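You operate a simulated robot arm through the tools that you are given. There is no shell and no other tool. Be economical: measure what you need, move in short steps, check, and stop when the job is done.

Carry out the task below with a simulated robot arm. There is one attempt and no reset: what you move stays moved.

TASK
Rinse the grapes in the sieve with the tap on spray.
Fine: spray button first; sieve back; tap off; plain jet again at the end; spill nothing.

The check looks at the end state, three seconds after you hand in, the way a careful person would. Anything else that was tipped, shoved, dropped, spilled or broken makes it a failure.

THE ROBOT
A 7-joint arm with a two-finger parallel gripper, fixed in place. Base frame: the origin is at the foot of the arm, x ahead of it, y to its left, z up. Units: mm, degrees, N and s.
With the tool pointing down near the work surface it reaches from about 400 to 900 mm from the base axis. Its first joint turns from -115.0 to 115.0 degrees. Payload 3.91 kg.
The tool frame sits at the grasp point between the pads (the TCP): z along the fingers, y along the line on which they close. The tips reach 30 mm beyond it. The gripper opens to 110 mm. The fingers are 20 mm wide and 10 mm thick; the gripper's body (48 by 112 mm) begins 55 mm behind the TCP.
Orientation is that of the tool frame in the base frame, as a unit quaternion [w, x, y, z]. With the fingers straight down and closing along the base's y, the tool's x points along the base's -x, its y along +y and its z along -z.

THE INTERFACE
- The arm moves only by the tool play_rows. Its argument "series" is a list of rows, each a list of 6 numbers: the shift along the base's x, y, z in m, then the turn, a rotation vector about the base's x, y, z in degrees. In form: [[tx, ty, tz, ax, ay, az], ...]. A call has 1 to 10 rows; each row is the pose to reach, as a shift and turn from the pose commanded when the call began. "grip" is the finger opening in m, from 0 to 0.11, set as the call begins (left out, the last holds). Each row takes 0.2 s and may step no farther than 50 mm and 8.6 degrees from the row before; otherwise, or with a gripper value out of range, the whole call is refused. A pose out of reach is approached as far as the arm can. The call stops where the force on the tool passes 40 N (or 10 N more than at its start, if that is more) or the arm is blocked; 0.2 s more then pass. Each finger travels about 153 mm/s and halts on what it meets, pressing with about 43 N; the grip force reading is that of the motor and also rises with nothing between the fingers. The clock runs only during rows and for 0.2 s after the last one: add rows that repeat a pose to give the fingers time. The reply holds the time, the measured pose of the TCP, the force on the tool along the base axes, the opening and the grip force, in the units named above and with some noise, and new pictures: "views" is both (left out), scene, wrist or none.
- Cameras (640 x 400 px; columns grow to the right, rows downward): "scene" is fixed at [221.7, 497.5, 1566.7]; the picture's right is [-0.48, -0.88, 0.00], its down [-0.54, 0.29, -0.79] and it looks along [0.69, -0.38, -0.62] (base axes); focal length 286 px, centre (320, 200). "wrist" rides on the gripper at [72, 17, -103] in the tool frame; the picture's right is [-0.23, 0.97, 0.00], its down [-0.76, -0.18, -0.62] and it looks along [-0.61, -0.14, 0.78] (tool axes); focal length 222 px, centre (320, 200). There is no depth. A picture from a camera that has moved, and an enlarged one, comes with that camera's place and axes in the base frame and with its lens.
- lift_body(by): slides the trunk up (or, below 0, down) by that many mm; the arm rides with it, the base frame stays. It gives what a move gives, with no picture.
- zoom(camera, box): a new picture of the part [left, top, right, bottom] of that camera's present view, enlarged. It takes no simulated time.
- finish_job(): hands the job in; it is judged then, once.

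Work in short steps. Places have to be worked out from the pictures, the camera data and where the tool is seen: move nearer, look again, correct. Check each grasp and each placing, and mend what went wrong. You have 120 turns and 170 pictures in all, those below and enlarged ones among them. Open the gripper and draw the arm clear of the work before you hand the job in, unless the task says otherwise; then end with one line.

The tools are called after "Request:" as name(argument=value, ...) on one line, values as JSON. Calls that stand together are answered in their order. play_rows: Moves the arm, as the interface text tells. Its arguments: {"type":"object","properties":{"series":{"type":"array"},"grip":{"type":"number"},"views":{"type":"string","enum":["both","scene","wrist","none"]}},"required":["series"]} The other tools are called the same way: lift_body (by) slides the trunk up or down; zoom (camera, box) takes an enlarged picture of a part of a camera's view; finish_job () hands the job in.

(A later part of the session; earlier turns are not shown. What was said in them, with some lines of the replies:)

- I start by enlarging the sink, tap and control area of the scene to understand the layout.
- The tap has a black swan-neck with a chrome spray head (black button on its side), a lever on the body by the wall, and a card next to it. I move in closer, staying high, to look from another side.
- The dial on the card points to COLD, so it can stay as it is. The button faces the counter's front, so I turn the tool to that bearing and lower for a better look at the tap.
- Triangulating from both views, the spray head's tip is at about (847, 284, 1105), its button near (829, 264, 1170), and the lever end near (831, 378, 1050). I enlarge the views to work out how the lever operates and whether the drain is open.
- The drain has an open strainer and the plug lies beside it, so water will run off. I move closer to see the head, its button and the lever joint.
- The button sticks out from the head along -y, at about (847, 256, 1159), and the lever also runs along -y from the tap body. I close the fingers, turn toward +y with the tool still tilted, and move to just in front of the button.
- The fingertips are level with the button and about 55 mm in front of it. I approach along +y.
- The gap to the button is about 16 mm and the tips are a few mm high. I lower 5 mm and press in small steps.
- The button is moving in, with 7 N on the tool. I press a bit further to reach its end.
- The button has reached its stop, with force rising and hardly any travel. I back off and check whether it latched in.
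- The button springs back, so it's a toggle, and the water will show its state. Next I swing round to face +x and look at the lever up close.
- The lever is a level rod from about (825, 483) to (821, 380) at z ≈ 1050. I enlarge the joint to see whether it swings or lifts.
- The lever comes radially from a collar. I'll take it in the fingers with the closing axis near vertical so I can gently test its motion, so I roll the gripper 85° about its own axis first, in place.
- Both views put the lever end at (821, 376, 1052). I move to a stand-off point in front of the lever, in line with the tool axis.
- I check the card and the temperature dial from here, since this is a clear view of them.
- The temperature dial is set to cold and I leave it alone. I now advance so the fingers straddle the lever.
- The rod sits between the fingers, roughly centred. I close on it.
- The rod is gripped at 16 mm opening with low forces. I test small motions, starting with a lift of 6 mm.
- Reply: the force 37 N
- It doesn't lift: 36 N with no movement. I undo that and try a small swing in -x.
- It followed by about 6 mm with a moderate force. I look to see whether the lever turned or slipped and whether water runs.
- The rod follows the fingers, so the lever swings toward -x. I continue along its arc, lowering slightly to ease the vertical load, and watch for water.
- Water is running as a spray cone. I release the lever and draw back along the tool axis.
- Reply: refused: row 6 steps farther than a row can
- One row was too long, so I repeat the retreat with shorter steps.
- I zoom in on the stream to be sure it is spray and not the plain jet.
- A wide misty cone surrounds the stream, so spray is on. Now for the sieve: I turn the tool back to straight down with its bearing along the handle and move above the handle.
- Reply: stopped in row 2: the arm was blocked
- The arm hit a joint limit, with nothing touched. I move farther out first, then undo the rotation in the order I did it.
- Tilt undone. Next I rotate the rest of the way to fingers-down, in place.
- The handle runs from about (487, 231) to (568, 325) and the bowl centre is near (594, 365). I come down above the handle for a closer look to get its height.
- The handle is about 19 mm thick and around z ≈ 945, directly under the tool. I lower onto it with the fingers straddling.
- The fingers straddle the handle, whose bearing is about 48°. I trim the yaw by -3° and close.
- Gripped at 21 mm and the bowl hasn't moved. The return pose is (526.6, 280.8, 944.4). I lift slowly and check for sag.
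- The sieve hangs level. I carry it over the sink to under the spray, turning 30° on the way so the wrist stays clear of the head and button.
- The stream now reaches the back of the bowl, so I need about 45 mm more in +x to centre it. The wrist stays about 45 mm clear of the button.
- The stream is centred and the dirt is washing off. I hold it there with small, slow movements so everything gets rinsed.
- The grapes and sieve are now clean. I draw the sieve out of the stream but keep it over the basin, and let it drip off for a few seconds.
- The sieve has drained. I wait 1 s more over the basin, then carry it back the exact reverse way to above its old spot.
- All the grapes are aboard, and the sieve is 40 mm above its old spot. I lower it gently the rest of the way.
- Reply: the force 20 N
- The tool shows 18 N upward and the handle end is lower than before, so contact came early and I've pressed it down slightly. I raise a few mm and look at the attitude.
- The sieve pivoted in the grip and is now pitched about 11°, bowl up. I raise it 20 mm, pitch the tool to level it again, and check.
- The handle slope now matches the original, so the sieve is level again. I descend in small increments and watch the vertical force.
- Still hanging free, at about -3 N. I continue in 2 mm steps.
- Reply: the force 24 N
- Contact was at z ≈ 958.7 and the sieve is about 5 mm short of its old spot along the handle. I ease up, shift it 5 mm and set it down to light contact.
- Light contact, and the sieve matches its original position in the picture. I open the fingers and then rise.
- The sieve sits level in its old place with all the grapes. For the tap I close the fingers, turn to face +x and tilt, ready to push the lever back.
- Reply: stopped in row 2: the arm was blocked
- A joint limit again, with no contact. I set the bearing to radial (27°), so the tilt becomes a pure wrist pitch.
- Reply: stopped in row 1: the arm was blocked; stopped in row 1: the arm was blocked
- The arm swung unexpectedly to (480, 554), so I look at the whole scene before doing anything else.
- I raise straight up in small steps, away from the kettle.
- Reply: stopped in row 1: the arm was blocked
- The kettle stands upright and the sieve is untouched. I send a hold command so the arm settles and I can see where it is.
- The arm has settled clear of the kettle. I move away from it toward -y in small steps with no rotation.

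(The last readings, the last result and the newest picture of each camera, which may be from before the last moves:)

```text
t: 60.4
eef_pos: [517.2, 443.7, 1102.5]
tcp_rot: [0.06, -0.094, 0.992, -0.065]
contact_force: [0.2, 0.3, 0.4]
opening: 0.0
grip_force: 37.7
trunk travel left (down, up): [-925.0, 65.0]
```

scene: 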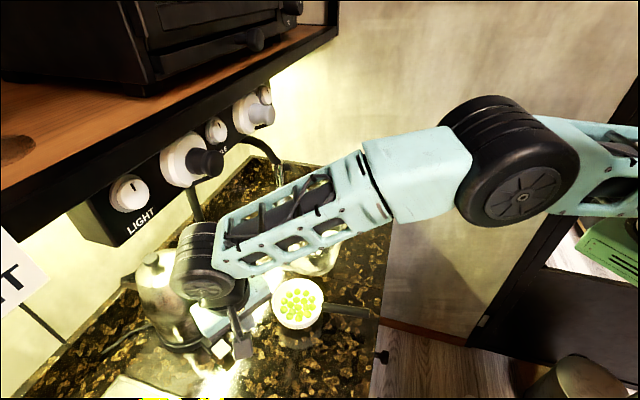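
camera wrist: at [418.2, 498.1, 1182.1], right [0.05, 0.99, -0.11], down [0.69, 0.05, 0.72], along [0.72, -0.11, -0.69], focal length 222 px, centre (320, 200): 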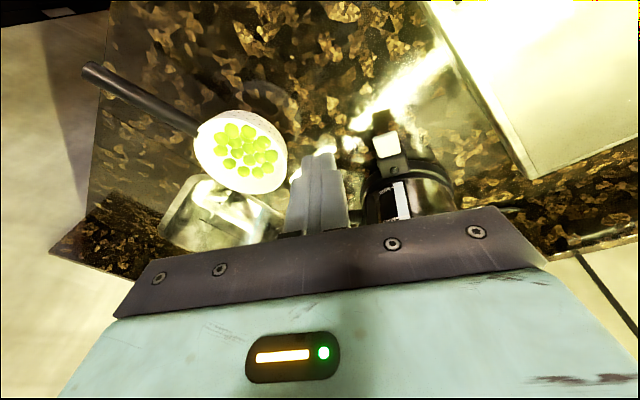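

That tracks well, so I continue to an open area.

Request:
play_rows(series=[[0.0, -0.025, 0.01, 0, 0, 0], [0.0, -0.05, 0.02, 0, 0, 0], [0.0, -0.075, 0.03, 0, 0, 0], [0.0, -0.1, 0.04, 0, 0, 0], [0.0, -0.125, 0.05, 0, 0, 0], [0.0, -0.15, 0.06, 0, 0, 0], [0, -0.175, 0.07, 0, 0, 0]], views="scene")

Request:
zoom(camera="scene", box=[60, 130, 380, 390])

```text
t: 62.0
eef_pos: [517.3, 269.8, 1171.5]
tcp_rot: [0.059, -0.095, 0.992, -0.065]
contact_force: [0.3, 0.2, 0.8]
opening: 0.0
grip_force: 37.4
trunk travel left (down, up): [-925.0, 65.0]
```

scene: 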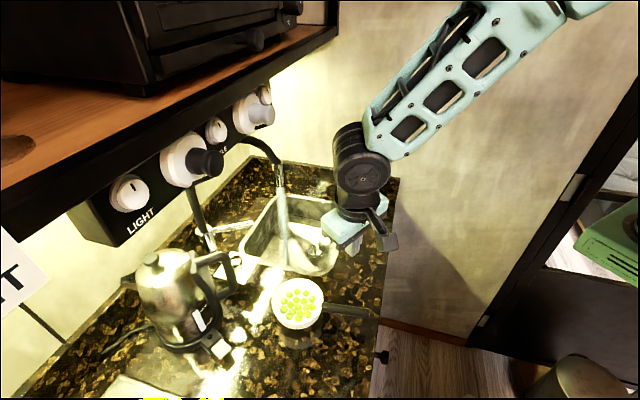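

```text
1.54 times, centred on (220, 260) of scene
camera zoom: at [221.7, 497.5, 1566.7], right [-0.48, -0.88, 0.0], down [-0.54, 0.29, -0.79], along [0.69, -0.38, -0.62], focal length 440 px, centre (474, 108)
```

zoom: 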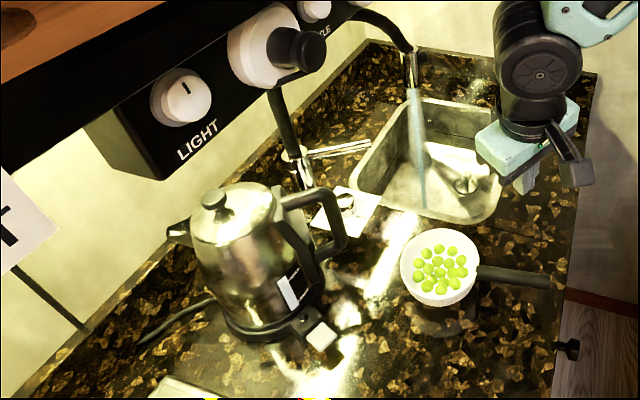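

Everything is in place: kettle, sieve, and tap still running. I return to the region where the tilt worked before, with yaw 42° and low y.

Request:
play_rows(series=[[0.01, -0.03, 0.005, 0, 0, 0], [0.02, -0.06, 0.01, 0, 0, 0], [0.03, -0.09, 0.015, 1.15, 2.28, 7.75], [0.04, -0.12, 0.02, 2.3, 4.55, 15.5], [0.043, -0.15, 0.02, 3.45, 6.8, 23.25], [0.043, -0.17, 0.02, 4.6, 9.1, 31.0]], views="none")

Request:
play_rows(series=[[0, 0, 0, 5.35, -5.94, 0], [0, 0, 0, 10.7, -11.88, 0], [0, 0, 0, 16.05, -17.8, 0], [0, 0, 0, 21.4, -23.8, 0]], views="none")

```text
t: 63.4
eef_pos: [559.5, 98.5, 1192.4]
tcp_rot: [0.001, -0.359, 0.933, 0.001]
contact_force: [0.9, 0.7, 0.2]
opening: 0.0
grip_force: 38.0
trunk travel left (down, up): [-925.0, 65.0]
```

```text
t: 64.4
eef_pos: [559.5, 97.9, 1191.1]
tcp_rot: [0.26, -0.345, 0.896, 0.1]
contact_force: [-0.4, 0.3, 0.1]
opening: 0.1
grip_force: 38.2
trunk travel left (down, up): [-925.0, 65.0]
```

The tilt worked here. I move toward the lever with this orientation, in two stages.

Request:
play_rows(series=[[0.02, 0.03, 0, 0, 0, 0], [0.04, 0.06, -0.005, 0, 0, 0], [0.06, 0.09, -0.01, 0, 0, 0], [0.08, 0.12, -0.015, 0, 0, 0], [0.1, 0.15, -0.02, 0, 0, 0]], views="none")

Request:
play_rows(series=[[0.01, 0.02, -0.01, 0, 0, 0], [0.02, 0.04, -0.02, 0, 0, 0], [0.03, 0.06, -0.03, 0, 0, 0], [0.04, 0.08, -0.04, 0, 0, 0]])

```text
t: 65.6
eef_pos: [660.3, 249.1, 1171.6]
tcp_rot: [0.258, -0.343, 0.898, 0.098]
contact_force: [0.2, -0.3, 0.5]
opening: 0.0
grip_force: 38.0
trunk travel left (down, up): [-925.0, 65.0]
```

```text
t: 66.6
eef_pos: [699.5, 328.4, 1131.4]
tcp_rot: [0.258, -0.344, 0.897, 0.099]
contact_force: [-0.9, -0.6, -0.4]
opening: 0.0
grip_force: 38.2
trunk travel left (down, up): [-925.0, 65.0]
camera wrist: at [602.2, 261.9, 1181.2], right [-0.51, 0.85, 0.12], down [0.35, 0.08, 0.93], along [0.79, 0.52, -0.34], focal length 222 px, centre (320, 200)
```

scene: 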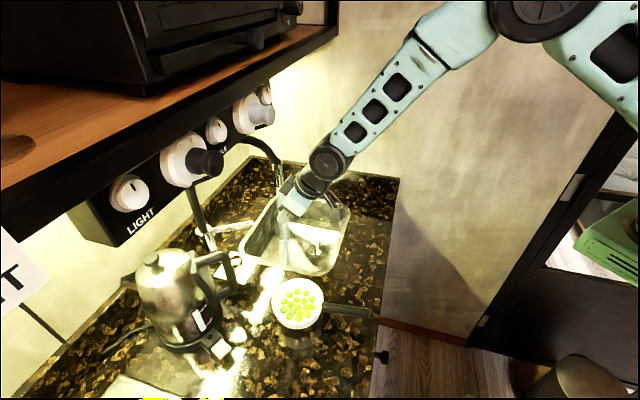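
wrist: 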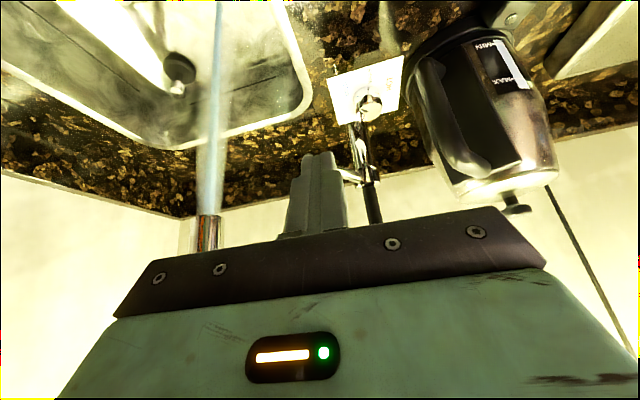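

This arm configuration is good. I go to a point just in front of the lever, with tips at lever height and about 20 mm short of it.

Request:
play_rows(series=[[0.01, 0.016, -0.016, 0, 0, 0], [0.02, 0.032, -0.032, 0, 0, 0], [0.03, 0.05, -0.048, 0, 0, 0], [0.038, 0.063, -0.063, 0, 0, 0]], views="wrist")

Request:
zoom(camera="wrist", box=[260, 110, 420, 210])

Request:
zoom(camera="scene", box=[190, 165, 318, 245])

```text
t: 67.6
eef_pos: [737.6, 390.6, 1069.4]
tcp_rot: [0.258, -0.345, 0.897, 0.099]
contact_force: [0.4, 0.0, -0.1]
opening: 0.1
grip_force: 37.2
trunk travel left (down, up): [-925.0, 65.0]
camera wrist: at [639.8, 324.8, 1118.8], right [-0.51, 0.85, 0.12], down [0.35, 0.08, 0.93], along [0.79, 0.52, -0.34], focal length 222 px, centre (320, 200)
```

wrist: 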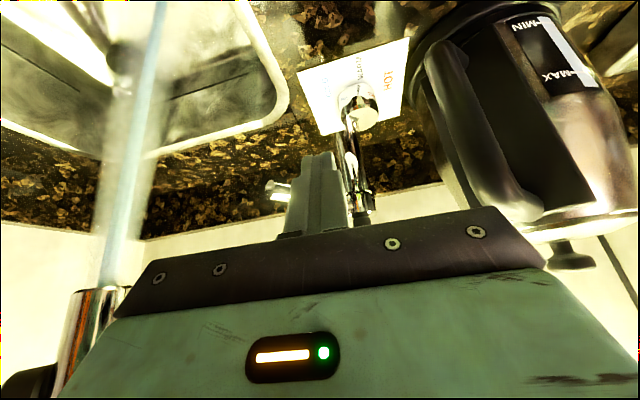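

```text
4.00 times, centred on (340, 160) of wrist
camera zoom: at [639.8, 324.8, 1118.8], right [-0.51, 0.85, 0.12], down [0.35, 0.08, 0.93], along [0.79, 0.52, -0.34], focal length 888 px, centre (240, 360)
```

zoom: 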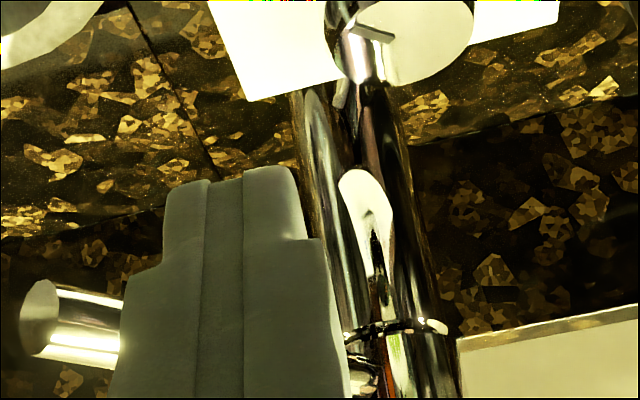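

```text
5.00 times, centred on (254, 205) of scene
camera zoom: at [221.7, 497.5, 1566.7], right [-0.48, -0.88, 0.0], down [-0.54, 0.29, -0.79], along [0.69, -0.38, -0.62], focal length 1432 px, centre (650, 175)
```

zoom: 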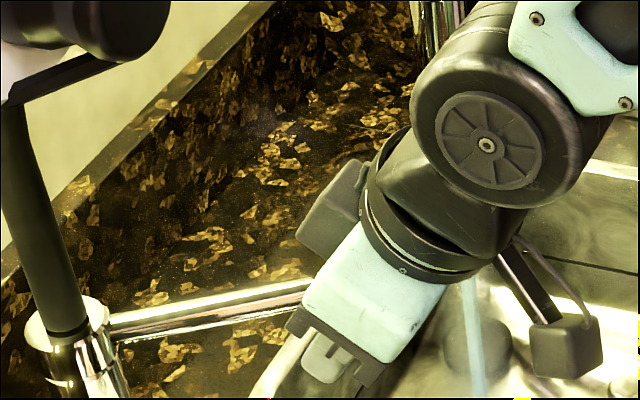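

The lever is right behind the fingers, at tip height. I lower 8 mm and push in +x toward the closed position.

Request:
play_rows(series=[[0.005, 0, -0.008, 0, 0, 0], [0.013, 0, -0.008, 0, 0, 0], [0.02, 0, -0.008, 0, 0, 0], [0.027, 0, -0.008, 0, 0, 0], [0.034, 0, -0.008, 0, 0, 0], [0.04, 0, -0.008, 0, 0, 0], [0.045, 0, -0.008, 0, 0, 0]], views="wrist")

Request:
zoom(camera="scene", box=[190, 165, 318, 245])

```text
t: 69.2
eef_pos: [783.6, 392.0, 1060.4]
tcp_rot: [0.258, -0.345, 0.897, 0.1]
contact_force: [-0.5, 0.4, -0.1]
opening: 0.0
grip_force: 38.2
trunk travel left (down, up): [-925.0, 65.0]
camera wrist: at [685.7, 324.8, 1110.5], right [-0.51, 0.85, 0.12], down [0.35, 0.08, 0.93], along [0.79, 0.52, -0.34], focal length 222 px, centre (320, 200)
```

wrist: 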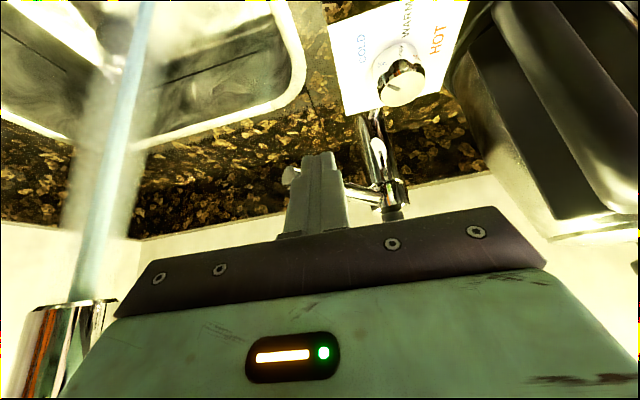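

```text
5.00 times, centred on (254, 205) of scene
camera zoom: at [221.7, 497.5, 1566.7], right [-0.48, -0.88, 0.0], down [-0.54, 0.29, -0.79], along [0.69, -0.38, -0.62], focal length 1432 px, centre (650, 175)
```

zoom: 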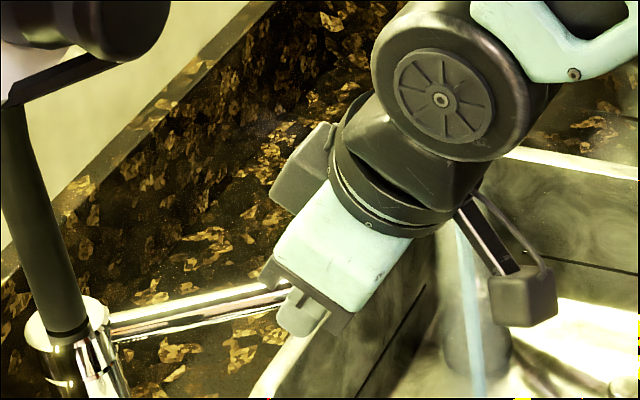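

No contact yet, so the lever lies a bit farther than I judged. I keep pushing in small steps and watch the force.

Request:
play_rows(series=[[0.004, 0, 0, 0, 0, 0], [0.008, 0, 0, 0, 0, 0], [0.012, 0, 0, 0, 0, 0]], views="none")

Request:
play_rows(series=[[0.004, 0, 0, 0, 0, 0], [0.008, 0, 0, 0, 0, 0]], views="wrist")

Request:
zoom(camera="scene", box=[190, 165, 318, 245])

```text
t: 70.0
eef_pos: [795.9, 391.0, 1059.9]
tcp_rot: [0.258, -0.344, 0.897, 0.098]
contact_force: [0.5, 1.4, 0.9]
opening: 0.0
grip_force: 37.3
trunk travel left (down, up): [-925.0, 65.0]
```

```text
t: 70.6
eef_pos: [803.6, 390.7, 1061.1]
tcp_rot: [0.258, -0.344, 0.897, 0.099]
contact_force: [-0.6, 0.0, 0.4]
opening: 0.0
grip_force: 38.0
trunk travel left (down, up): [-925.0, 65.0]
camera wrist: at [705.4, 325.0, 1110.5], right [-0.51, 0.85, 0.12], down [0.35, 0.08, 0.93], along [0.79, 0.52, -0.34], focal length 222 px, centre (320, 200)
```

wrist: 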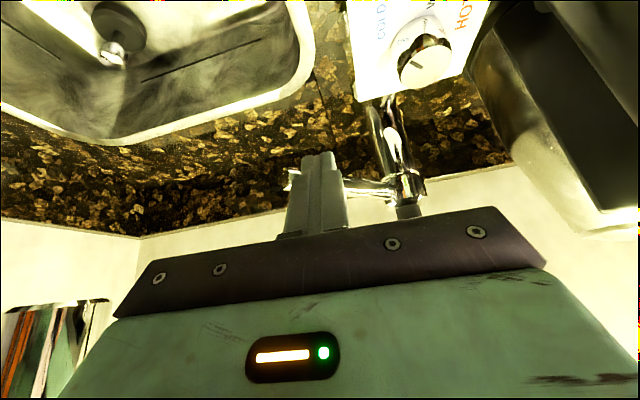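

```text
5.00 times, centred on (254, 205) of scene
camera zoom: at [221.7, 497.5, 1566.7], right [-0.48, -0.88, 0.0], down [-0.54, 0.29, -0.79], along [0.69, -0.38, -0.62], focal length 1432 px, centre (650, 175)
```

zoom: 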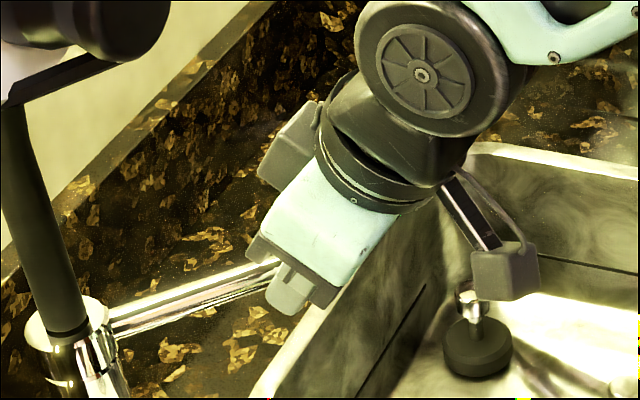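

The water has stopped and the lever lines up almost exactly with its original angle. I push a few mm more to be sure it's at its stop.

Request:
play_rows(series=[[0.002, 0, 0, 0, 0, 0], [0.004, 0, 0, 0, 0, 0]], views="none")

Request:
zoom(camera="scene", box=[190, 165, 318, 245])

```text
t: 71.2
eef_pos: [806.6, 391.1, 1058.8]
tcp_rot: [0.258, -0.344, 0.897, 0.099]
contact_force: [0.7, 0.7, -0.3]
opening: 0.0
grip_force: 38.4
trunk travel left (down, up): [-925.0, 65.0]
```

```text
5.00 times, centred on (254, 205) of scene
camera zoom: at [221.7, 497.5, 1566.7], right [-0.48, -0.88, 0.0], down [-0.54, 0.29, -0.79], along [0.69, -0.38, -0.62], focal length 1432 px, centre (650, 175)
```

zoom: 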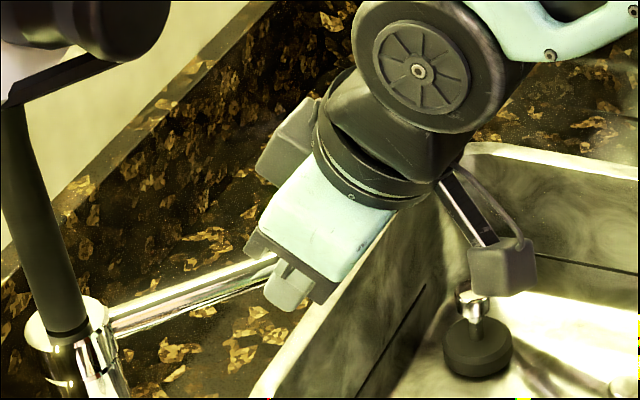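

No resistance, and the lever is at its original line. I retreat the way I came and inspect.

Request:
play_rows(series=[[-0.02, -0.003, 0.005, 0, 0, 0], [-0.045, -0.01, 0.015, 0, 0, 0], [-0.065, -0.03, 0.035, 0, 0, 0], [-0.085, -0.05, 0.055, 0, 0, 0], [-0.105, -0.075, 0.075, 0, 0, 0], [-0.115, -0.105, 0.09, 0, 0, 0], [-0.125, -0.14, 0.1, 0, 0, 0]], views="wrist")

Request:
zoom(camera="scene", box=[180, 130, 340, 260])

```text
t: 72.8
eef_pos: [682.4, 251.0, 1162.1]
tcp_rot: [0.258, -0.344, 0.897, 0.099]
contact_force: [0.2, 1.2, -0.1]
opening: 0.0
grip_force: 37.9
trunk travel left (down, up): [-925.0, 65.0]
camera wrist: at [583.7, 185.0, 1211.0], right [-0.51, 0.85, 0.12], down [0.35, 0.08, 0.93], along [0.79, 0.52, -0.34], focal length 222 px, centre (320, 200)
```

wrist: 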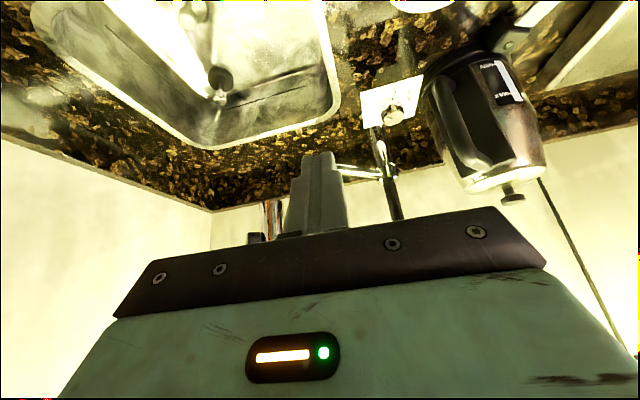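

```text
3.08 times, centred on (260, 195) of scene
camera zoom: at [221.7, 497.5, 1566.7], right [-0.48, -0.88, 0.0], down [-0.54, 0.29, -0.79], along [0.69, -0.38, -0.62], focal length 881 px, centre (505, 215)
```

zoom: 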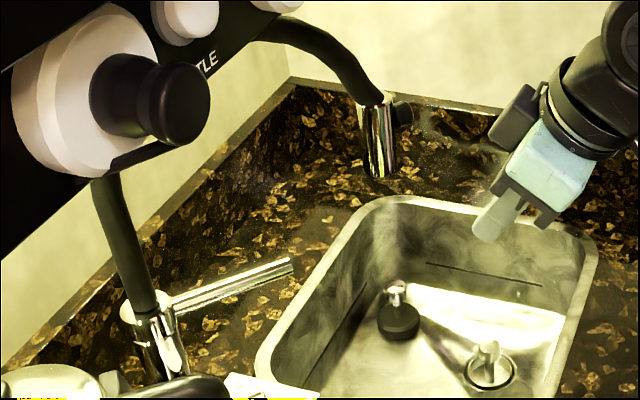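

Water is off and the lever end is exactly where it began. Next I repeat the earlier path to the spray button.

Request:
play_rows(series=[[-0.007, -0.03, 0.013, 0, 0, 0], [-0.014, -0.06, 0.026, 0, 0, 0], [-0.021, -0.091, 0.039, 0, 0, 0]], views="none")

Request:
play_rows(series=[[0.02, -0.01, 0.01, 0, 0, 8], [0.04, -0.02, 0.02, 0, 0, 16], [0.06, -0.03, 0.02, 0, 0, 24], [0.08, -0.03, 0.01, 0, 0, 32], [0.11, -0.03, 0.0, 0, 0, 40], [0.14, -0.02, -0.01, 0, 0, 48], [0.17, -0.01, -0.02, 0, 0, 48], [0.185, 0.01, -0.022, 0, 0, 48]], views="none")

Request:
zoom(camera="scene", box=[230, 110, 390, 210])

```text
t: 73.6
eef_pos: [660.4, 160.9, 1199.4]
tcp_rot: [0.258, -0.344, 0.897, 0.1]
contact_force: [0.4, 0.4, 0.5]
opening: 0.1
grip_force: 37.8
trunk travel left (down, up): [-925.0, 65.0]
```

```text
t: 75.4
eef_pos: [845.7, 169.9, 1175.7]
tcp_rot: [0.196, -0.679, 0.68, 0.195]
contact_force: [-0.1, -0.4, -0.2]
opening: 0.1
grip_force: 37.8
trunk travel left (down, up): [-925.0, 65.0]
```

```text
4.00 times, centred on (310, 160) of scene
camera zoom: at [221.7, 497.5, 1566.7], right [-0.48, -0.88, 0.0], down [-0.54, 0.29, -0.79], along [0.69, -0.38, -0.62], focal length 1145 px, centre (360, 360)
```

zoom: 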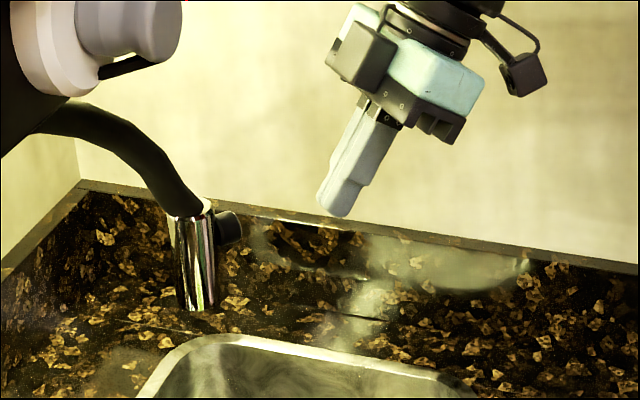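

Same position as before. I approach and press as I did the first time.

Request:
play_rows(series=[[0.002, 0.02, -0.001, 0, 0, 0], [0.002, 0.035, -0.001, 0, 0, 0], [0.002, 0.047, -0.001, 0, 0, 0], [0.002, 0.054, -0.001, 0, 0, 0], [0.002, 0.059, -0.001, 0, 0, 0], [0.002, 0.062, -0.001, 0, 0, 0], [0.002, 0.065, -0.001, 0, 0, 0], [0.002, 0.067, -0.001, 0, 0, 0], [0.002, 0.069, -0.001, 0, 0, 0]], views="none")

Request:
zoom(camera="scene", box=[260, 140, 324, 180])

```text
t: 77.4
eef_pos: [848.3, 236.2, 1176.2]
tcp_rot: [0.196, -0.679, 0.681, 0.194]
contact_force: [0.5, -12.1, 1.4]
opening: 0.2
grip_force: 38.1
trunk travel left (down, up): [-925.0, 65.0]
```

```text
10.00 times, centred on (292, 160) of scene
camera zoom: at [221.7, 497.5, 1566.7], right [-0.48, -0.88, 0.0], down [-0.54, 0.29, -0.79], along [0.69, -0.38, -0.62], focal length 2863 px, centre (600, 600)
```

zoom: 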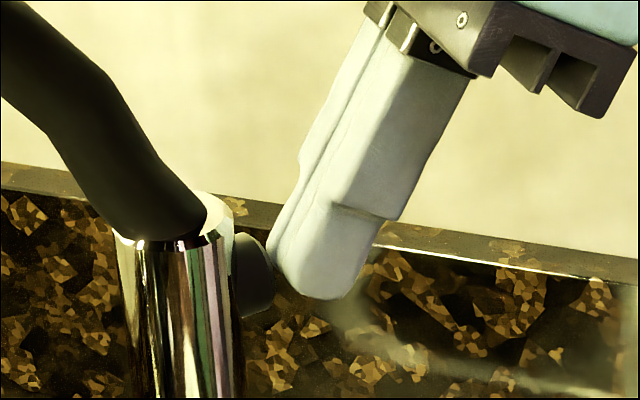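

Pressed in, 12 N. I add 1 mm to match the first press, then back off.

Request:
play_rows(series=[[0, 0.001, 0, 0, 0, 0], [0, 0.0015, 0, 0, 0, 0]], views="none")

Request:
play_rows(series=[[0, -0.01, 0, 0, 0, 0], [0, -0.03, 0, 0, 0, 0], [0, -0.06, 0, 0, 0, 0], [-0.03, -0.08, 0.01, 0, 0, -8], [-0.06, -0.09, 0.02, 0, 0, -16], [-0.1, -0.09, 0.03, 0, 0, -24], [-0.14, -0.09, 0.03, 0, 0, -32], [-0.18, -0.09, 0.03, 0, 0, -40]], views="wrist")

Request:
zoom(camera="scene", box=[260, 140, 324, 180])

```text
t: 78.0
eef_pos: [849.0, 238.3, 1176.0]
tcp_rot: [0.195, -0.679, 0.68, 0.195]
contact_force: [1.0, -19.8, 0.4]
opening: 0.2
grip_force: 37.7
trunk travel left (down, up): [-925.0, 65.0]
```

```text
t: 79.8
eef_pos: [669.0, 149.3, 1207.4]
tcp_rot: [0.25, -0.404, 0.872, 0.117]
contact_force: [0.1, -0.2, -0.9]
opening: 0.0
grip_force: 38.1
trunk travel left (down, up): [-925.0, 65.0]
camera wrist: at [580.6, 70.4, 1256.5], right [-0.62, 0.78, 0.12], down [0.34, 0.12, 0.93], along [0.71, 0.62, -0.34], focal length 222 px, centre (320, 200)
```

wrist: 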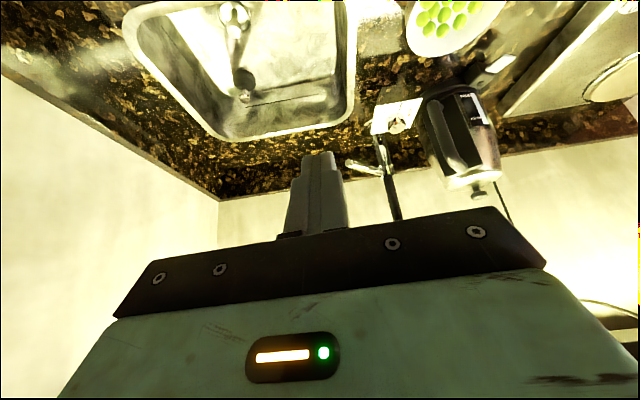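

```text
10.00 times, centred on (292, 160) of scene
camera zoom: at [221.7, 497.5, 1566.7], right [-0.48, -0.88, 0.0], down [-0.54, 0.29, -0.79], along [0.69, -0.38, -0.62], focal length 2863 px, centre (600, 600)
```

zoom: 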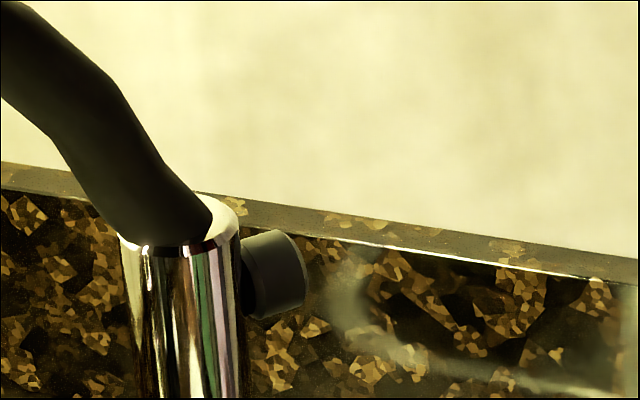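

The button has sprung back after the second press, so the head is on plain jet again. I draw the arm clear, open the gripper and take a last look.

Request:
play_rows(series=[[-0.03, -0.01, 0.015, 0, 0, 0], [-0.06, -0.02, 0.03, 0, 0, 0], [-0.09, -0.03, 0.05, 0, 0, 0], [-0.11, -0.04, 0.07, 0, 0, 0]], grip=0.11, views="scene")

Request:
zoom(camera="scene", box=[100, 130, 400, 370])

```text
t: 80.8
eef_pos: [558.8, 109.7, 1276.8]
tcp_rot: [0.25, -0.405, 0.872, 0.116]
contact_force: [0.1, 0.3, 1.5]
opening: 110.0
grip_force: 0.1
trunk travel left (down, up): [-925.0, 65.0]
```

scene: 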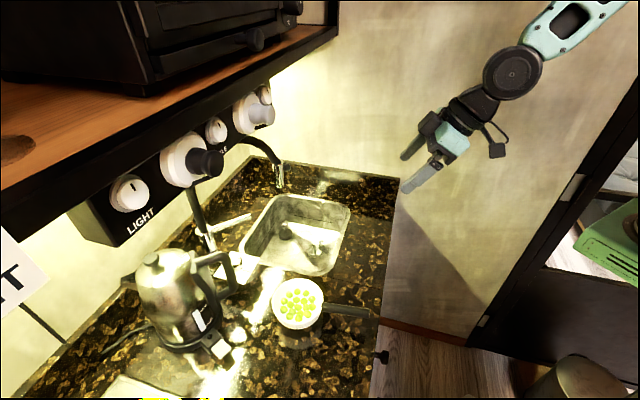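

```text
1.67 times, centred on (250, 250) of scene
camera zoom: at [221.7, 497.5, 1566.7], right [-0.48, -0.88, 0.0], down [-0.54, 0.29, -0.79], along [0.69, -0.38, -0.62], focal length 477 px, centre (437, 117)
```

zoom: 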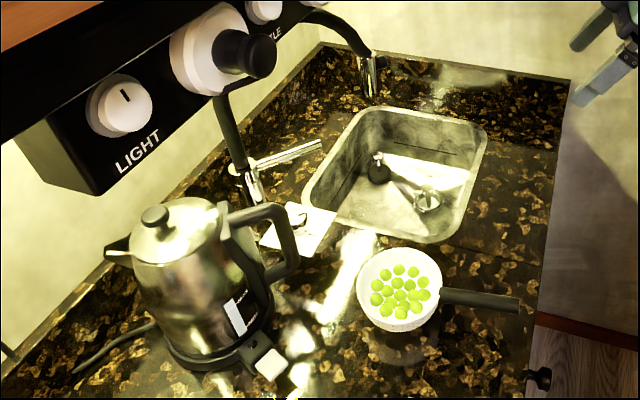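

The sieve looks slightly higher in the picture than at the start, so I zoom in with the same window as the first look to compare.

Request:
zoom(camera="scene", box=[120, 240, 400, 400])

Request:
zoom(camera="scene", box=[260, 260, 388, 340])

```text
2.29 times, centred on (260, 320) of scene
camera zoom: at [221.7, 497.5, 1566.7], right [-0.48, -0.88, 0.0], down [-0.54, 0.29, -0.79], along [0.69, -0.38, -0.62], focal length 654 px, centre (457, -74)
```

zoom: 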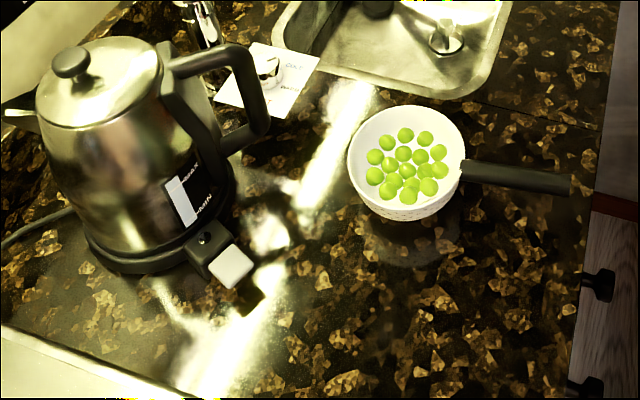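

```text
5.00 times, centred on (324, 300) of scene
camera zoom: at [221.7, 497.5, 1566.7], right [-0.48, -0.88, 0.0], down [-0.54, 0.29, -0.79], along [0.69, -0.38, -0.62], focal length 1432 px, centre (300, -300)
```

zoom: 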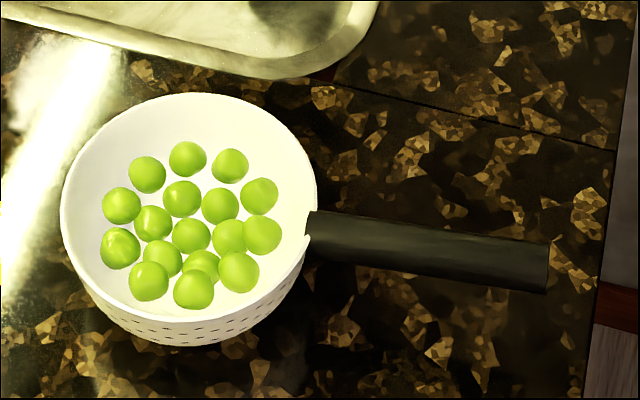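

The sieve sits within about 2 px of its original place. The grapes are clean and none are missing, the tap is off and nothing else has moved, so I hand in.

Request:
finish_job()

```text
The job is handed in.
```

The grapes are rinsed on spray and the sieve is back in its place. The tap is off and the button was pressed a second time for the plain jet; I did not turn the water on again to see the jet. I saw no water or grapes spilled.
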